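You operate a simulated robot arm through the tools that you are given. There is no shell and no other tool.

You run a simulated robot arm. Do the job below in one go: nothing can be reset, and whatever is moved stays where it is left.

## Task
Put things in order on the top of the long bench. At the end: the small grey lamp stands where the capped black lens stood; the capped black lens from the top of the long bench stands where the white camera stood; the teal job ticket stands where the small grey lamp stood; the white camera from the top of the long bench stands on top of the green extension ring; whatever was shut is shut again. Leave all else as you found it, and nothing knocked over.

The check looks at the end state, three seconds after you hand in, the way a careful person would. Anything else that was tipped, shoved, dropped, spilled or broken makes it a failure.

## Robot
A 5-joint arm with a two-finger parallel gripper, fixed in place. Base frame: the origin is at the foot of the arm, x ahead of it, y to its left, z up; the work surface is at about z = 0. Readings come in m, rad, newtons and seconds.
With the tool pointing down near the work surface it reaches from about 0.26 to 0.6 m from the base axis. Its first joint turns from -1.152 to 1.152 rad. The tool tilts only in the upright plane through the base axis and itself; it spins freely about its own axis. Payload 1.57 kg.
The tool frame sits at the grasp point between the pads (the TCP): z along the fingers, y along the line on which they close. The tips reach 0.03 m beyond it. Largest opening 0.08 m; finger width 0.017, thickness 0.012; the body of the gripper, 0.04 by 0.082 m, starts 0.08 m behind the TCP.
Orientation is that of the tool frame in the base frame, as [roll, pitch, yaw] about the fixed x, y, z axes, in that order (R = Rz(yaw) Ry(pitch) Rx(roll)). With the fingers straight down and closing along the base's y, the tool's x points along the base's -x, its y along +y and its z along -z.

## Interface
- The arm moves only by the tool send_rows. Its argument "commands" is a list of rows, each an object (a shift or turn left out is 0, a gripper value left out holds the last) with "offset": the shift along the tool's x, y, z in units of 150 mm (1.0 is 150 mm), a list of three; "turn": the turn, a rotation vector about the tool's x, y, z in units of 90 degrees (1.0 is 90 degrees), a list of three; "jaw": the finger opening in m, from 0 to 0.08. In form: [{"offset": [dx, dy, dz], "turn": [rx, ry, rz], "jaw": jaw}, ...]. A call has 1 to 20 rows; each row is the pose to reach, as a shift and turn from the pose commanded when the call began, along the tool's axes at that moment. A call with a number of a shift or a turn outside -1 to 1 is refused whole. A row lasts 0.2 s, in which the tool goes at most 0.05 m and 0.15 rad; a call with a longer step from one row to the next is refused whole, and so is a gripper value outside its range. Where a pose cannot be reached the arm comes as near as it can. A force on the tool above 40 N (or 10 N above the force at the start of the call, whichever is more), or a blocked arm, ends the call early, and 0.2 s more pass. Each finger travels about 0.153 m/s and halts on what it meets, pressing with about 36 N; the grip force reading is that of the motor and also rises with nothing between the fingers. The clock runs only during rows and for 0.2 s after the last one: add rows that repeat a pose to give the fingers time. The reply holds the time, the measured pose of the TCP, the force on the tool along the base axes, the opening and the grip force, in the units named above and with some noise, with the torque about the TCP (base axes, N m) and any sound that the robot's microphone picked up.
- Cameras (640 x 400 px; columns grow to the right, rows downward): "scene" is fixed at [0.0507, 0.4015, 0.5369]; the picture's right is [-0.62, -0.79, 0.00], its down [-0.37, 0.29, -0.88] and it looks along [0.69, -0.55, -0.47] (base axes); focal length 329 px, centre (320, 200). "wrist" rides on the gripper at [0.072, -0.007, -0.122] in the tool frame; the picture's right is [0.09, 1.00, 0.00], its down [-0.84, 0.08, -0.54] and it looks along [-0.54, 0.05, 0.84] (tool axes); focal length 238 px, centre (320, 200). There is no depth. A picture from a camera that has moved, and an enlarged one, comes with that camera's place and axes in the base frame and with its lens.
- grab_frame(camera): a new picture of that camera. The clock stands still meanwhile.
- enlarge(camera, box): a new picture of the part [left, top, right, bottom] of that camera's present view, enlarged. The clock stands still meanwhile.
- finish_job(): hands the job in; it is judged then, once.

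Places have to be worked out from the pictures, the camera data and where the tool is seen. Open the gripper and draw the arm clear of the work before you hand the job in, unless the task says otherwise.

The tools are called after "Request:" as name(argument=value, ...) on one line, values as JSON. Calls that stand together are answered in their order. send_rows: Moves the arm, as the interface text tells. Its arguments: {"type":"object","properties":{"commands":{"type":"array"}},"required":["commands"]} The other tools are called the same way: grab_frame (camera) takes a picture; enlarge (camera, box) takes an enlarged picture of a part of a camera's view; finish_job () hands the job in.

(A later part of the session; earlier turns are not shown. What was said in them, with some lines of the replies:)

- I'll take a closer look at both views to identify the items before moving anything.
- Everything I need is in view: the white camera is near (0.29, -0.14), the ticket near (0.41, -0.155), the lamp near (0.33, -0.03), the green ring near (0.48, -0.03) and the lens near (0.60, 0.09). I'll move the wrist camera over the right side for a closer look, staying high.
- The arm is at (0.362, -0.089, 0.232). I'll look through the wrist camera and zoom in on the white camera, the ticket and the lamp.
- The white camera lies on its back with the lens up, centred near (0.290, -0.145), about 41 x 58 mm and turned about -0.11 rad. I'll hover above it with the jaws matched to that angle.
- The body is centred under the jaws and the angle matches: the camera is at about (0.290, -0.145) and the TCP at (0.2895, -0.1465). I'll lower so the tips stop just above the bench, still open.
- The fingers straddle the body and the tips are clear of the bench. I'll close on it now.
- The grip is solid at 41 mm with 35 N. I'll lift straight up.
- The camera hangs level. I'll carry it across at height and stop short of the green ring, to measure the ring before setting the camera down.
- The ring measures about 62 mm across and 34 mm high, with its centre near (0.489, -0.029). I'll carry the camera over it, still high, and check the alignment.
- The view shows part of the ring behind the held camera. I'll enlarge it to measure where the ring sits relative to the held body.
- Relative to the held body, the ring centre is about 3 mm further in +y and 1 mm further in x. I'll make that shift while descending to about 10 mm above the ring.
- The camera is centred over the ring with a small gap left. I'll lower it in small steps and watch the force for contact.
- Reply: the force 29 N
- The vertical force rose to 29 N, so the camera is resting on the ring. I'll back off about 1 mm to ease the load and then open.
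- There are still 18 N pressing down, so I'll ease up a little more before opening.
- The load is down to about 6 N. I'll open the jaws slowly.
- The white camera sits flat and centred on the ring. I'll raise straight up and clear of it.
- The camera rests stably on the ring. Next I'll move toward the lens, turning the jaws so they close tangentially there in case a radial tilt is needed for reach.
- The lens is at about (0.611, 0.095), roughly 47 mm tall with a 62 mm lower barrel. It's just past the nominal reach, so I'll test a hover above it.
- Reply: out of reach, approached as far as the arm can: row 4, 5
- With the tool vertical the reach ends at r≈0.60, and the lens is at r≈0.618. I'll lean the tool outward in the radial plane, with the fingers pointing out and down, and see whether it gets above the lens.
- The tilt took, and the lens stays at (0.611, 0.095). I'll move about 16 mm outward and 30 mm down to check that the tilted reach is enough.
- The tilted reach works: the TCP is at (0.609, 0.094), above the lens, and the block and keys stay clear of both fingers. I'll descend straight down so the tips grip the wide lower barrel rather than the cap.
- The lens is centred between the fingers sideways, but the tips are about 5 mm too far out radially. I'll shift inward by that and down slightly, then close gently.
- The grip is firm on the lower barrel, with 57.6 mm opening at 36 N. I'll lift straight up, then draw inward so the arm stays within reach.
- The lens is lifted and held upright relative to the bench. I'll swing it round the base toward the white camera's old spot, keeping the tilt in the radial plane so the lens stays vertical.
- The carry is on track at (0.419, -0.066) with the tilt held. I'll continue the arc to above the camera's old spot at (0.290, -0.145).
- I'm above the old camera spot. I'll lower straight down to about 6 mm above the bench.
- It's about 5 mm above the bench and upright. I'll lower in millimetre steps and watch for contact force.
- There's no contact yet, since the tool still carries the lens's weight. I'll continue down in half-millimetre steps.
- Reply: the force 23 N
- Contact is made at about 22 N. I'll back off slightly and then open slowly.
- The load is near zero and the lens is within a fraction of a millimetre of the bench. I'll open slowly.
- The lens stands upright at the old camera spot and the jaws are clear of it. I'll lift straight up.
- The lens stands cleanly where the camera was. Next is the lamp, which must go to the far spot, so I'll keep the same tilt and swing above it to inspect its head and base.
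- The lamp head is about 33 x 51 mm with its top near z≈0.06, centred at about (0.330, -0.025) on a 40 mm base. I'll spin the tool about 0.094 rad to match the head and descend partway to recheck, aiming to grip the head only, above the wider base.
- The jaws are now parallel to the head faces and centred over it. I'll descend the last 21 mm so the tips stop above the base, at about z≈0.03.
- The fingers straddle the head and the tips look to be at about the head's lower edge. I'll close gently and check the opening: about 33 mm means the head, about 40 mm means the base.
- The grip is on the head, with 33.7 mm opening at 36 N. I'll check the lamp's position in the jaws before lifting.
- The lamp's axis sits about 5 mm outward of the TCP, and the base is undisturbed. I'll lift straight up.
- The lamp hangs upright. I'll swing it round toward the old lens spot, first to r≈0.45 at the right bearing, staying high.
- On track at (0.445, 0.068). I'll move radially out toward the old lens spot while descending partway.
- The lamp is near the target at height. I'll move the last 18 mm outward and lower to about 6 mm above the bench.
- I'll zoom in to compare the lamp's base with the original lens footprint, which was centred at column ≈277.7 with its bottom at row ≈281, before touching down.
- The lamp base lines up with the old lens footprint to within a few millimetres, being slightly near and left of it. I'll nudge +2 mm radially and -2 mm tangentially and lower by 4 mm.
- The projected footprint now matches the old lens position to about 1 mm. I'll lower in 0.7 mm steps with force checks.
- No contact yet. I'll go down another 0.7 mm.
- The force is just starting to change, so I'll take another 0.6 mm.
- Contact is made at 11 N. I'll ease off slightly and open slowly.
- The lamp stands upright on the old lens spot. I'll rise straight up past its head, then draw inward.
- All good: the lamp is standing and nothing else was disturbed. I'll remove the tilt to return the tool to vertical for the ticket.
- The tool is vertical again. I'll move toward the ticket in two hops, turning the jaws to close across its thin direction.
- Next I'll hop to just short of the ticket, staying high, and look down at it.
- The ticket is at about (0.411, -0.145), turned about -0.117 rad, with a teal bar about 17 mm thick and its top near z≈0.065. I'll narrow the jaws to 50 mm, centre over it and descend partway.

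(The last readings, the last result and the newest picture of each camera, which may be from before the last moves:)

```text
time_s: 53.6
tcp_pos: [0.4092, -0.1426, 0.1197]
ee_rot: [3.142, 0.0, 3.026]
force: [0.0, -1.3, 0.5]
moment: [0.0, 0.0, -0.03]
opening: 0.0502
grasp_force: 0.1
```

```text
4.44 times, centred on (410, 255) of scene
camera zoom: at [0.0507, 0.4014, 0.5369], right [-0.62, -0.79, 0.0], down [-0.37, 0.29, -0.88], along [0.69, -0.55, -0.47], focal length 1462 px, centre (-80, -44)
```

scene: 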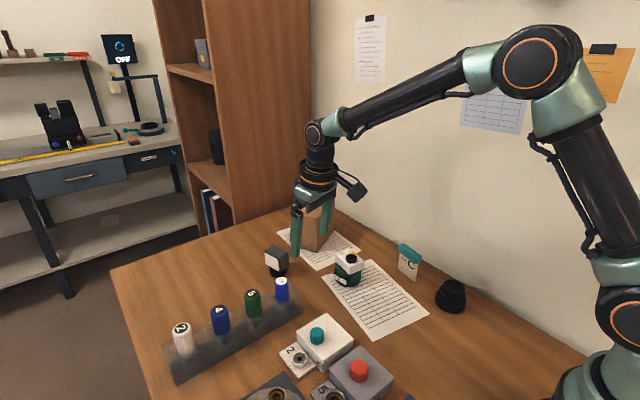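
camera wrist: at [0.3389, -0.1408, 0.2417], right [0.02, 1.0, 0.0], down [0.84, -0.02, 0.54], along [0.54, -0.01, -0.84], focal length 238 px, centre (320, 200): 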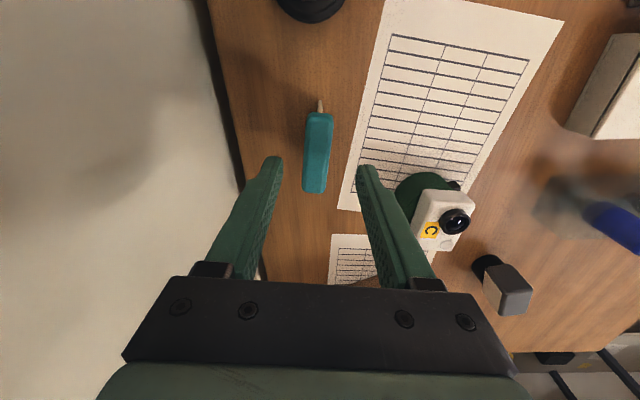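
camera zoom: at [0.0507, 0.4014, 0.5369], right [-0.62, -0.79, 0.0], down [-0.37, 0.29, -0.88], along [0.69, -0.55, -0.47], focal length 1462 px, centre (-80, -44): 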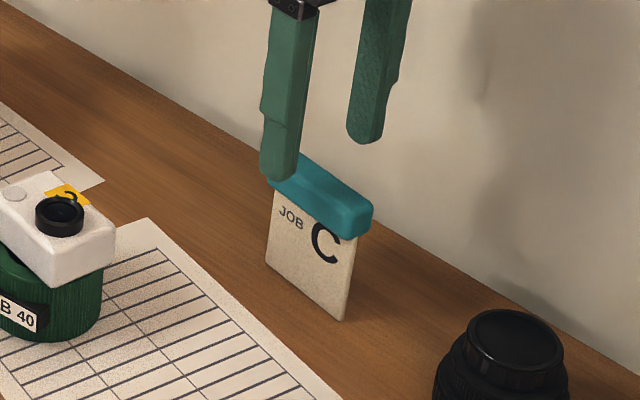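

The bar's axis matches the jaw angle but sits about 3 mm to the -y side of the jaw centre. I'll correct that and descend so the tips come alongside the bar.

Request:
send_rows(commands=[{"offset": [-0.009, -0.019, 0.05]}, {"offset": [-0.009, -0.019, 0.15]}, {"offset": [-0.009, -0.019, 0.24]}, {"offset": [-0.009, -0.019, 0.3]}, {"offset": [-0.009, -0.019, 0.3]}])

Request:
enlarge(camera="wrist", box=[230, 90, 410, 250])

Request:
enlarge(camera="scene", box=[370, 220, 450, 290])

```text
time_s: 54.8
tcp_pos: [0.4122, -0.1444, 0.0743]
ee_rot: [-3.141, 0.0, 3.025]
force: [0.5, -0.6, -0.4]
moment: [0.02, -0.02, 0.02]
opening: 0.0503
grasp_force: 0.0
```

```text
2.50 times, centred on (320, 170) of wrist
camera zoom: at [0.3412, -0.1436, 0.197], right [0.02, 1.0, 0.0], down [0.84, -0.02, 0.54], along [0.54, -0.01, -0.84], focal length 596 px, centre (320, 275)
```

zoom: 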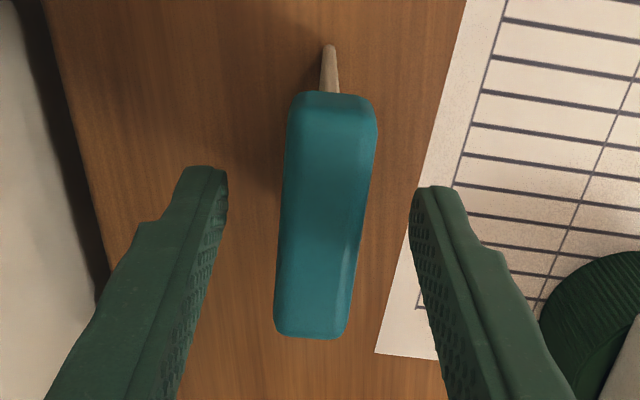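

```text
5.71 times, centred on (410, 255) of scene
camera zoom: at [0.0507, 0.4014, 0.5369], right [-0.62, -0.79, 0.0], down [-0.37, 0.29, -0.88], along [0.69, -0.55, -0.47], focal length 1879 px, centre (-194, -114)
```

zoom: 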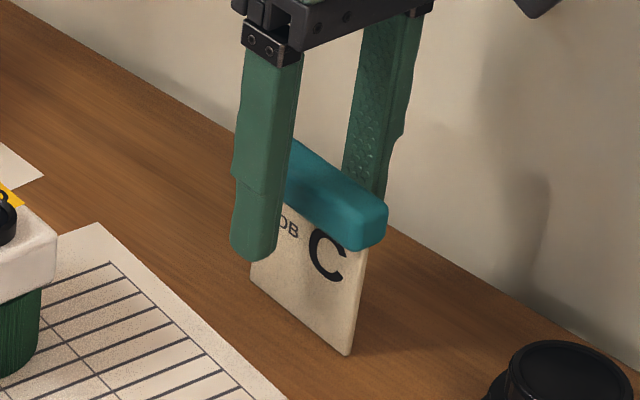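

The jaws are centred across the bar but about 4 mm too far along it. I'll shift back, descend to z≈0.060, then close slowly on the bar.

Request:
send_rows(commands=[{"offset": [0.025, 0.002, 0.03]}, {"offset": [0.025, 0.002, 0.065]}, {"offset": [0.025, 0.002, 0.095]}, {"offset": [0.025, 0.002, 0.095]}])

Request:
enlarge(camera="wrist", box=[230, 90, 410, 250])

Request:
enlarge(camera="scene", box=[370, 220, 450, 290])

```text
time_s: 55.8
tcp_pos: [0.4094, -0.1456, 0.0609]
ee_rot: [3.14, 0.0, 3.024]
force: [0.4, 0.3, 0.3]
moment: [-0.02, 0.0, -0.01]
opening: 0.05
grasp_force: 0.0
```

```text
2.50 times, centred on (320, 170) of wrist
camera zoom: at [0.3376, -0.1433, 0.1837], right [0.02, 1.0, 0.0], down [0.84, -0.02, 0.54], along [0.54, -0.01, -0.84], focal length 596 px, centre (320, 275)
```

zoom: 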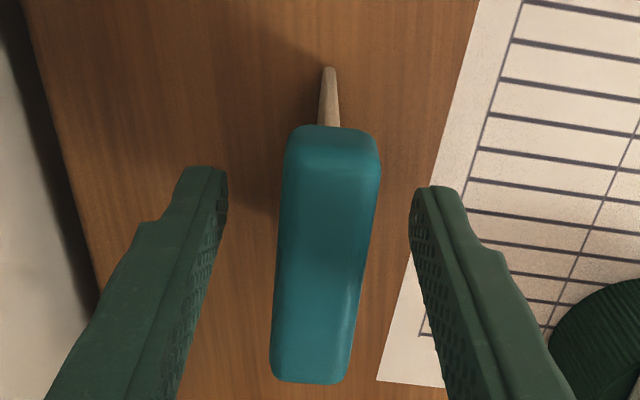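

```text
5.71 times, centred on (410, 255) of scene
camera zoom: at [0.0507, 0.4014, 0.5369], right [-0.62, -0.79, 0.0], down [-0.37, 0.29, -0.88], along [0.69, -0.55, -0.47], focal length 1879 px, centre (-194, -114)
```

zoom: 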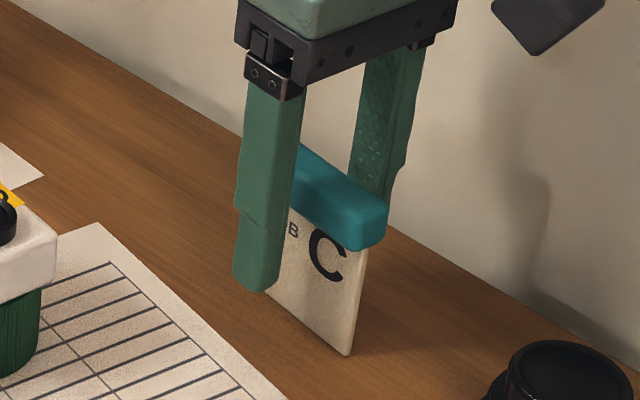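

The bar is centred in both directions. I'll close slowly now.

Request:
send_rows(commands=[{"jaw": 0.035}, {"jaw": 0.026}, {"jaw": 0.02}, {"jaw": 0.014}, {"jaw": 0.01}, {"jaw": 0.01}])

Request:
enlarge(camera="wrist", box=[230, 90, 410, 250])

Request:
enlarge(camera="scene", box=[370, 220, 450, 290])

```text
time_s: 57.2
tcp_pos: [0.41, -0.1443, 0.061]
ee_rot: [-3.141, 0.002, 3.025]
force: [-0.4, -0.9, -0.1]
moment: [0.04, -0.06, 0.04]
opening: 0.0188
grasp_force: 33.3
```

```text
2.50 times, centred on (320, 170) of wrist
camera zoom: at [0.3376, -0.1432, 0.1838], right [0.02, 1.0, 0.0], down [0.84, -0.02, 0.54], along [0.54, -0.01, -0.84], focal length 596 px, centre (320, 275)
```

zoom: 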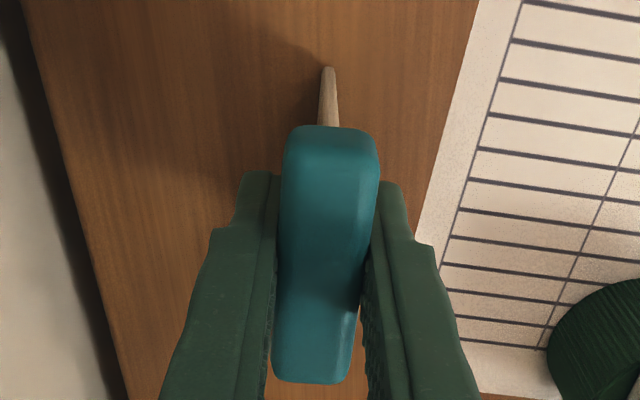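

```text
5.71 times, centred on (410, 255) of scene
camera zoom: at [0.0507, 0.4015, 0.5369], right [-0.62, -0.79, 0.0], down [-0.37, 0.29, -0.88], along [0.69, -0.55, -0.47], focal length 1879 px, centre (-194, -114)
```

zoom: 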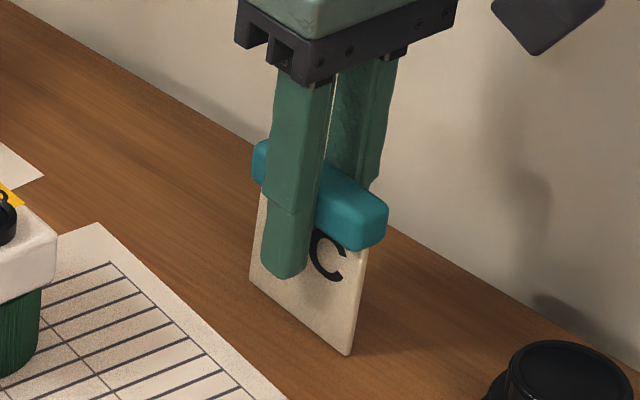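

The ticket is gripped at 18.8 mm and still stands square. I'll lift straight up.

Request:
send_rows(commands=[{"offset": [0, 0, -0.08]}, {"offset": [0, 0, -0.25]}, {"offset": [0, 0, -0.45]}, {"offset": [0, 0, -0.667]}, {"offset": [0, 0, -0.667]}])

Request:
grab_frame(camera="wrist")

Request:
enlarge(camera="scene", box=[350, 160, 450, 260])

```text
time_s: 58.4
tcp_pos: [0.4121, -0.147, 0.1632]
ee_rot: [3.14, -0.001, 3.025]
force: [0.0, 0.4, 0.6]
moment: [-0.02, 0.02, -0.02]
opening: 0.0189
grasp_force: 32.5
```

```text
taken
camera wrist: at [0.3395, -0.1456, 0.2852], right [0.02, 1.0, 0.0], down [0.84, -0.02, 0.54], along [0.54, -0.01, -0.84], focal length 238 px, centre (320, 200)
```

wrist: 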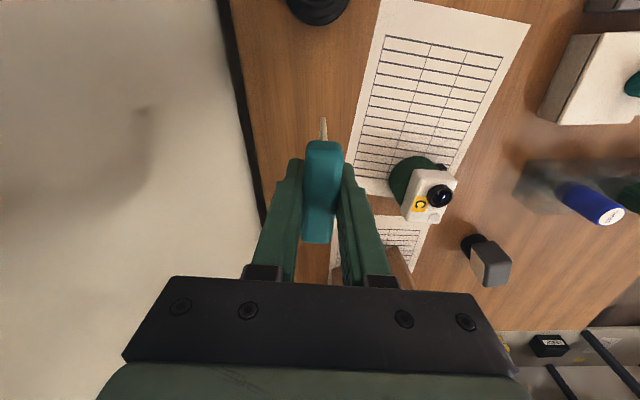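

```text
4.00 times, centred on (400, 210) of scene
camera zoom: at [0.0507, 0.4015, 0.5369], right [-0.62, -0.79, 0.0], down [-0.37, 0.29, -0.88], along [0.69, -0.55, -0.47], focal length 1316 px, centre (0, 160)
```

zoom: 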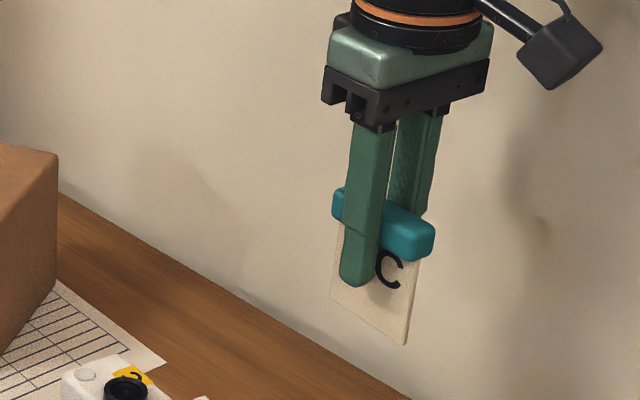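

The ticket hangs straight. I'll carry it to above the old lamp spot at about (0.331, -0.025).

Request:
send_rows(commands=[{"offset": [0.155, 0.185, 0]}, {"offset": [0.31, 0.369, 0]}, {"offset": [0.465, 0.554, 0]}, {"offset": [0.62, 0.738, 0]}, {"offset": [0.62, 0.738, 0]}])

Request:
grab_frame(camera="wrist")

Request:
grab_frame(camera="scene")

```text
time_s: 59.6
tcp_pos: [0.3325, -0.0249, 0.1588]
ee_rot: [3.14, 0.0, 3.024]
force: [-0.7, 0.5, -1.2]
moment: [0.06, 0.02, -0.02]
opening: 0.019
grasp_force: 33.2
```

```text
taken
camera wrist: at [0.2596, -0.0237, 0.2814], right [0.03, 1.0, 0.0], down [0.84, -0.02, 0.54], along [0.54, -0.01, -0.84], focal length 238 px, centre (320, 200)
```

wrist: 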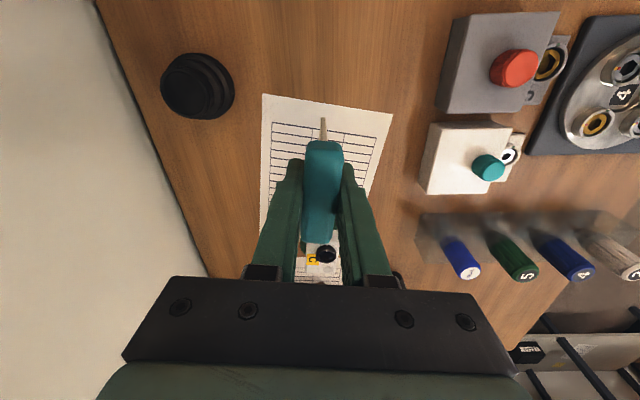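

```text
taken
```

scene: 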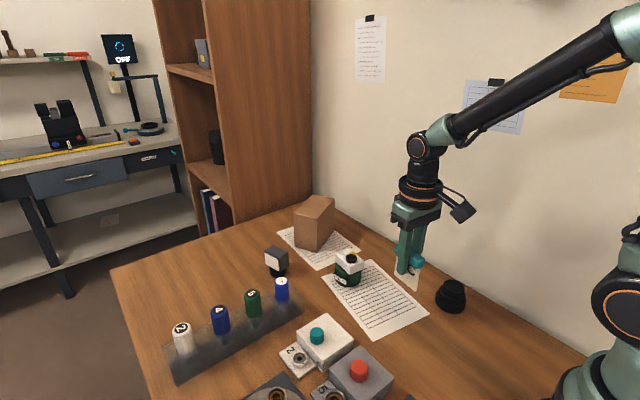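

I'm above the old lamp spot. I'll lower to about 6 mm above the bench and check.

Request:
send_rows(commands=[{"offset": [0, 0, 0.2]}, {"offset": [0, 0, 0.4]}, {"offset": [0, 0, 0.55]}, {"offset": [0, 0, 0.62]}, {"offset": [0, 0, 0.62]}])

Request:
enlarge(camera="scene", box=[365, 265, 435, 335])

Request:
grab_frame(camera="wrist")

```text
time_s: 60.8
tcp_pos: [0.3328, -0.0247, 0.0669]
ee_rot: [-3.142, -0.001, 3.025]
force: [0.9, 0.3, -0.9]
moment: [0.0, -0.02, 0.03]
opening: 0.0189
grasp_force: 33.1
```

```text
5.71 times, centred on (400, 300) of scene
camera zoom: at [0.0507, 0.4015, 0.5369], right [-0.62, -0.79, 0.0], down [-0.37, 0.29, -0.88], along [0.69, -0.55, -0.47], focal length 1879 px, centre (-137, -371)
```

zoom: 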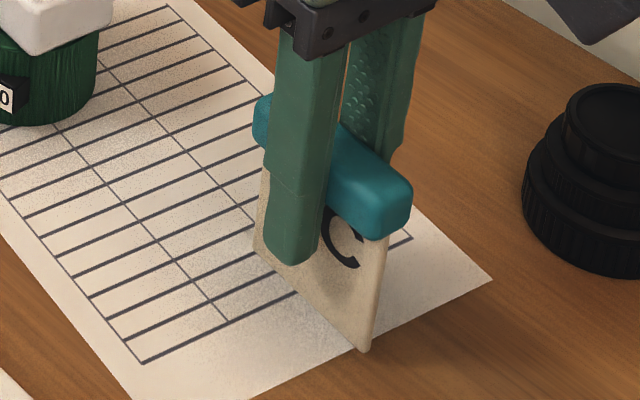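

```text
taken
camera wrist: at [0.2614, -0.0213, 0.1894], right [0.02, 1.0, 0.0], down [0.84, -0.02, 0.54], along [0.54, -0.01, -0.84], focal length 238 px, centre (320, 200)
```

wrist: 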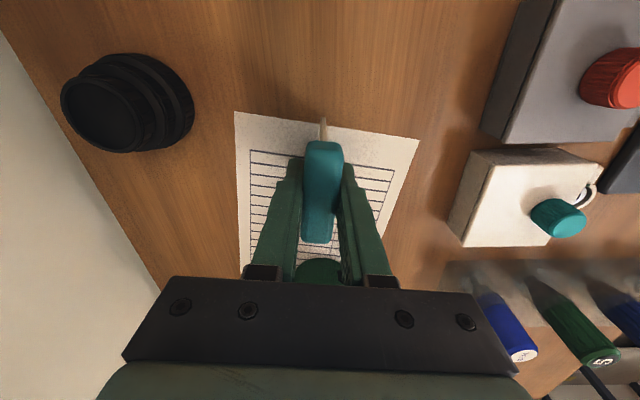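

The ticket is within about 2–3 mm of the lamp's old centre. I'll nudge by (-1, -2) mm and lower in small steps, watching the force.

Request:
send_rows(commands=[{"offset": [0.005, -0.014, 0.01]}, {"offset": [0.005, -0.014, 0.02]}, {"offset": [0.005, -0.014, 0.03]}, {"offset": [0.005, -0.014, 0.037]}, {"offset": [0.005, -0.014, 0.037]}])

```text
time_s: 62.0
tcp_pos: [0.3315, -0.026, 0.0619]
ee_rot: [3.141, -0.002, 3.025]
force: [-0.5, 1.2, -0.1]
moment: [-0.01, 0.02, 0.01]
opening: 0.0188
grasp_force: 33.3
```

No contact yet. I'll step down another 0.7 mm.

Request:
send_rows(commands=[{"offset": [0, 0, 0.0025]}, {"offset": [0, 0, 0.005]}, {"offset": [0, 0, 0.005]}])

```text
time_s: 62.8
tcp_pos: [0.3311, -0.0252, 0.0611]
ee_rot: [3.142, 0.003, 3.025]
force: [-0.2, -1.3, 5.5]
moment: [-0.07, 0.02, 0.01]
opening: 0.019
grasp_force: 32.6
```

Light contact at 5.5 N, with the ticket resting on the bench. I'll open very gradually so it stays standing.

Request:
send_rows(commands=[{"offset": [0, 0, -0.001], "jaw": 0.0188}, {"offset": [0, 0, -0.001], "jaw": 0.0195}, {"offset": [0, 0, -0.001], "jaw": 0.0205}, {"offset": [0, 0, -0.001], "jaw": 0.022}, {"offset": [0, 0, -0.001], "jaw": 0.025}, {"offset": [0, 0, -0.001], "jaw": 0.03}, {"offset": [0, 0, -0.001], "jaw": 0.038}, {"offset": [0, 0, -0.001], "jaw": 0.045}, {"offset": [0, 0, -0.001], "jaw": 0.05}, {"offset": [0, 0, -0.001], "jaw": 0.05}])

Request:
enlarge(camera="scene", box=[365, 265, 435, 335])

Request:
enlarge(camera="wrist", box=[230, 90, 410, 250])

```text
time_s: 65.0
tcp_pos: [0.3309, -0.024, 0.0624]
ee_rot: [3.141, 0.0, 3.026]
force: [-0.8, -0.1, 0.1]
moment: [0.01, -0.01, -0.02]
opening: 0.0498
grasp_force: 0.1
```

```text
5.71 times, centred on (400, 300) of scene
camera zoom: at [0.0507, 0.4015, 0.5369], right [-0.62, -0.79, 0.0], down [-0.37, 0.29, -0.88], along [0.69, -0.55, -0.47], focal length 1879 px, centre (-137, -371)
```

zoom: 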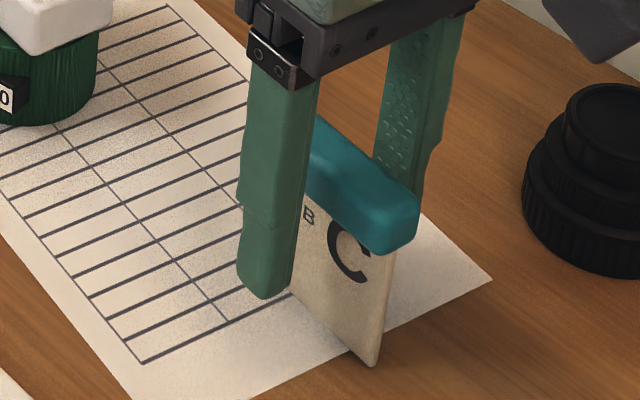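

```text
2.50 times, centred on (320, 170) of wrist
camera zoom: at [0.2587, -0.0229, 0.1836], right [0.02, 1.0, 0.0], down [0.84, -0.02, 0.54], along [0.54, -0.01, -0.84], focal length 596 px, centre (320, 275)
```

zoom: 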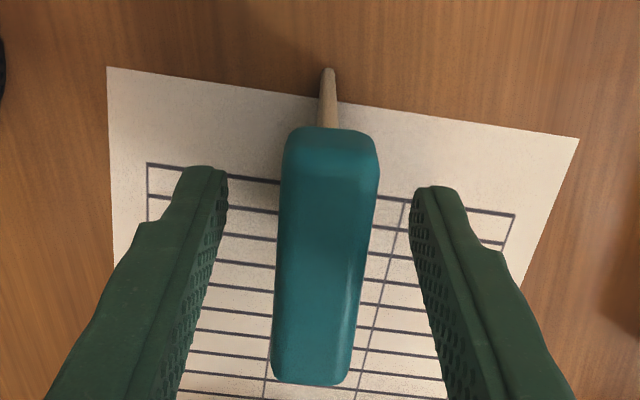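

The ticket stands on its own with clear gaps on both sides. I'll raise straight up.

Request:
send_rows(commands=[{"offset": [0, 0, -0.08]}, {"offset": [0, 0, -0.25]}, {"offset": [0, 0, -0.5]}, {"offset": [0, 0, -0.75]}, {"offset": [0, 0, -0.95]}, {"offset": [0, 0, -0.95]}])

Request:
grab_frame(camera="scene")

Request:
grab_frame(camera="wrist")

Request:
enlarge(camera="scene", box=[365, 265, 435, 335])

```text
time_s: 66.4
tcp_pos: [0.3293, -0.0253, 0.2067]
ee_rot: [3.14, 0.002, 3.024]
force: [0.3, -1.0, -0.3]
moment: [0.01, 0.01, 0.01]
opening: 0.0498
grasp_force: 0.1
```

```text
taken
```

scene: 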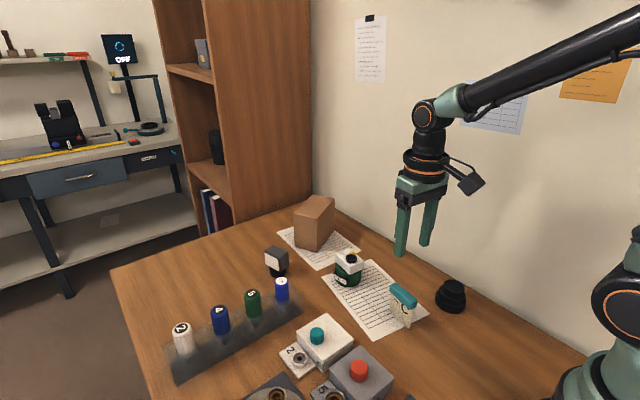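

```text
taken
camera wrist: at [0.2573, -0.0239, 0.3283], right [0.02, 1.0, 0.0], down [0.84, -0.02, 0.54], along [0.54, -0.01, -0.84], focal length 238 px, centre (320, 200)
```

wrist: 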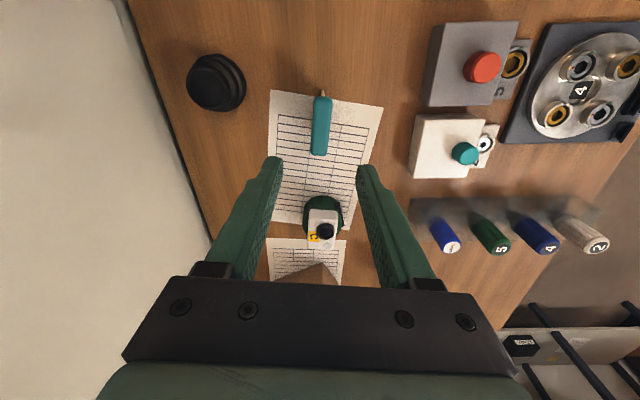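

```text
5.71 times, centred on (400, 300) of scene
camera zoom: at [0.0507, 0.4015, 0.5369], right [-0.62, -0.79, 0.0], down [-0.37, 0.29, -0.88], along [0.69, -0.55, -0.47], focal length 1879 px, centre (-137, -371)
```

zoom: 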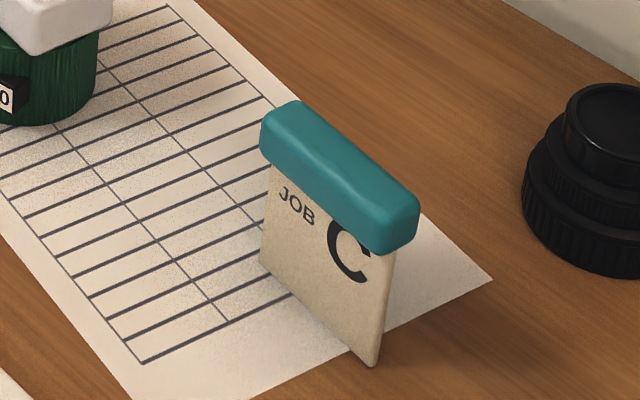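

All four items are in place. I'll open the jaws fully, draw the arm up toward its start pose, and take a last look.

Request:
send_rows(commands=[{"offset": [0, 0, -0.2], "jaw": 0.06}, {"offset": [-0.066, 0.15, -0.4], "jaw": 0.07}, {"offset": [-0.132, 0.3, -0.5], "jaw": 0.08}, {"offset": [-0.2, 0.45, -0.567], "jaw": 0.08}, {"offset": [-0.265, 0.602, -0.567], "jaw": 0.08}, {"offset": [-0.265, 0.602, -0.567], "jaw": 0.08}])

Request:
grab_frame(camera="scene")

Request:
grab_frame(camera="wrist")

Request:
enlarge(camera="scene", box=[240, 180, 500, 342])

```text
time_s: 67.8
tcp_pos: [0.3802, 0.0603, 0.2873]
ee_rot: [3.14, 0.001, 3.026]
force: [-0.7, -0.2, -0.1]
moment: [0.0, -0.05, 0.01]
opening: 0.08
grasp_force: 0.1
```

```text
taken
```

scene: 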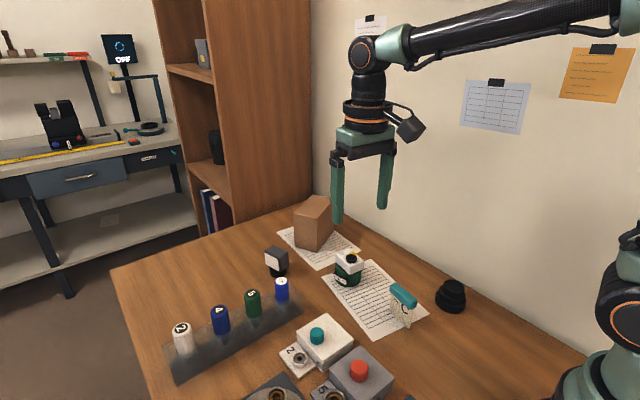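

```text
taken
camera wrist: at [0.3083, 0.0615, 0.4094], right [0.02, 1.0, 0.0], down [0.84, -0.02, 0.54], along [0.54, -0.01, -0.84], focal length 238 px, centre (320, 200)
```

wrist: 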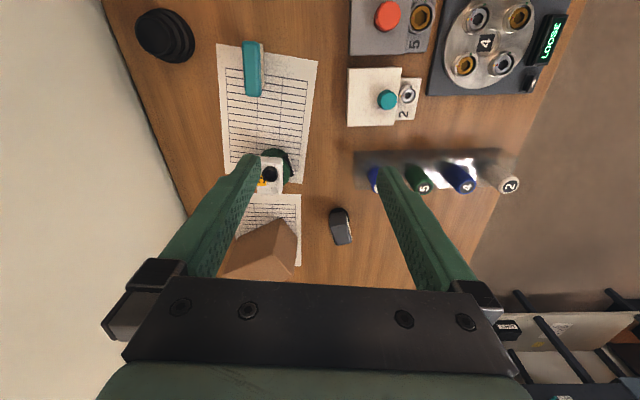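

```text
2.46 times, centred on (370, 261) of scene
camera zoom: at [0.0507, 0.4015, 0.5369], right [-0.62, -0.79, 0.0], down [-0.37, 0.29, -0.88], along [0.69, -0.55, -0.47], focal length 810 px, centre (197, 50)
```

zoom: 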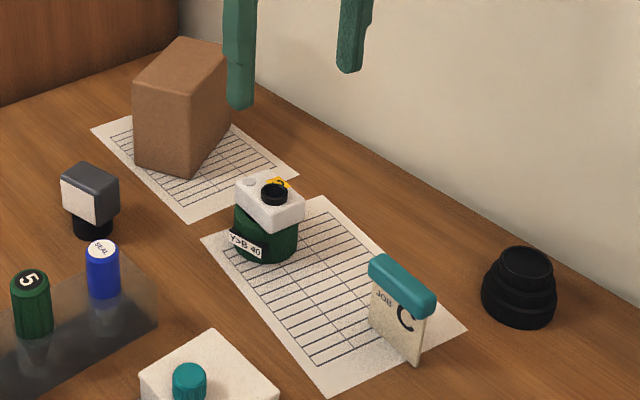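

The last pictures show:
- **Lamp:** on the old lens spot.
- **Lens:** on the old camera spot.
- **Ticket:** standing on the old lamp spot.
- **Camera:** flat on the green ring, which hasn't moved.

The block, the keys and the stations are as I found them, and I opened nothing. The gripper is open and clear, so I'm handing in.

Request:
finish_job()

```text
The job is handed in.
```

The job is done and handed in. The last pictures before I handed it in showed everything in place and standing:

- **Lamp:** the small grey lamp stands where the capped black lens was. It is turned about 13° from its original facing.
- **Lens:** the capped black lens stands upright where the white camera was.
- **Ticket:** the teal job ticket stands on its edge where the lamp was.
- **Camera:** the white camera rests flat on the green extension ring, lens up, and the ring itself did not move.

From the pictures, I judge each item to be within a few millimetres of its target. Nothing was knocked over, and the block, keys and stations look as I found them. I opened nothing, so nothing needed shutting again. The gripper is open and the arm is back near its starting pose, clear of the bench.
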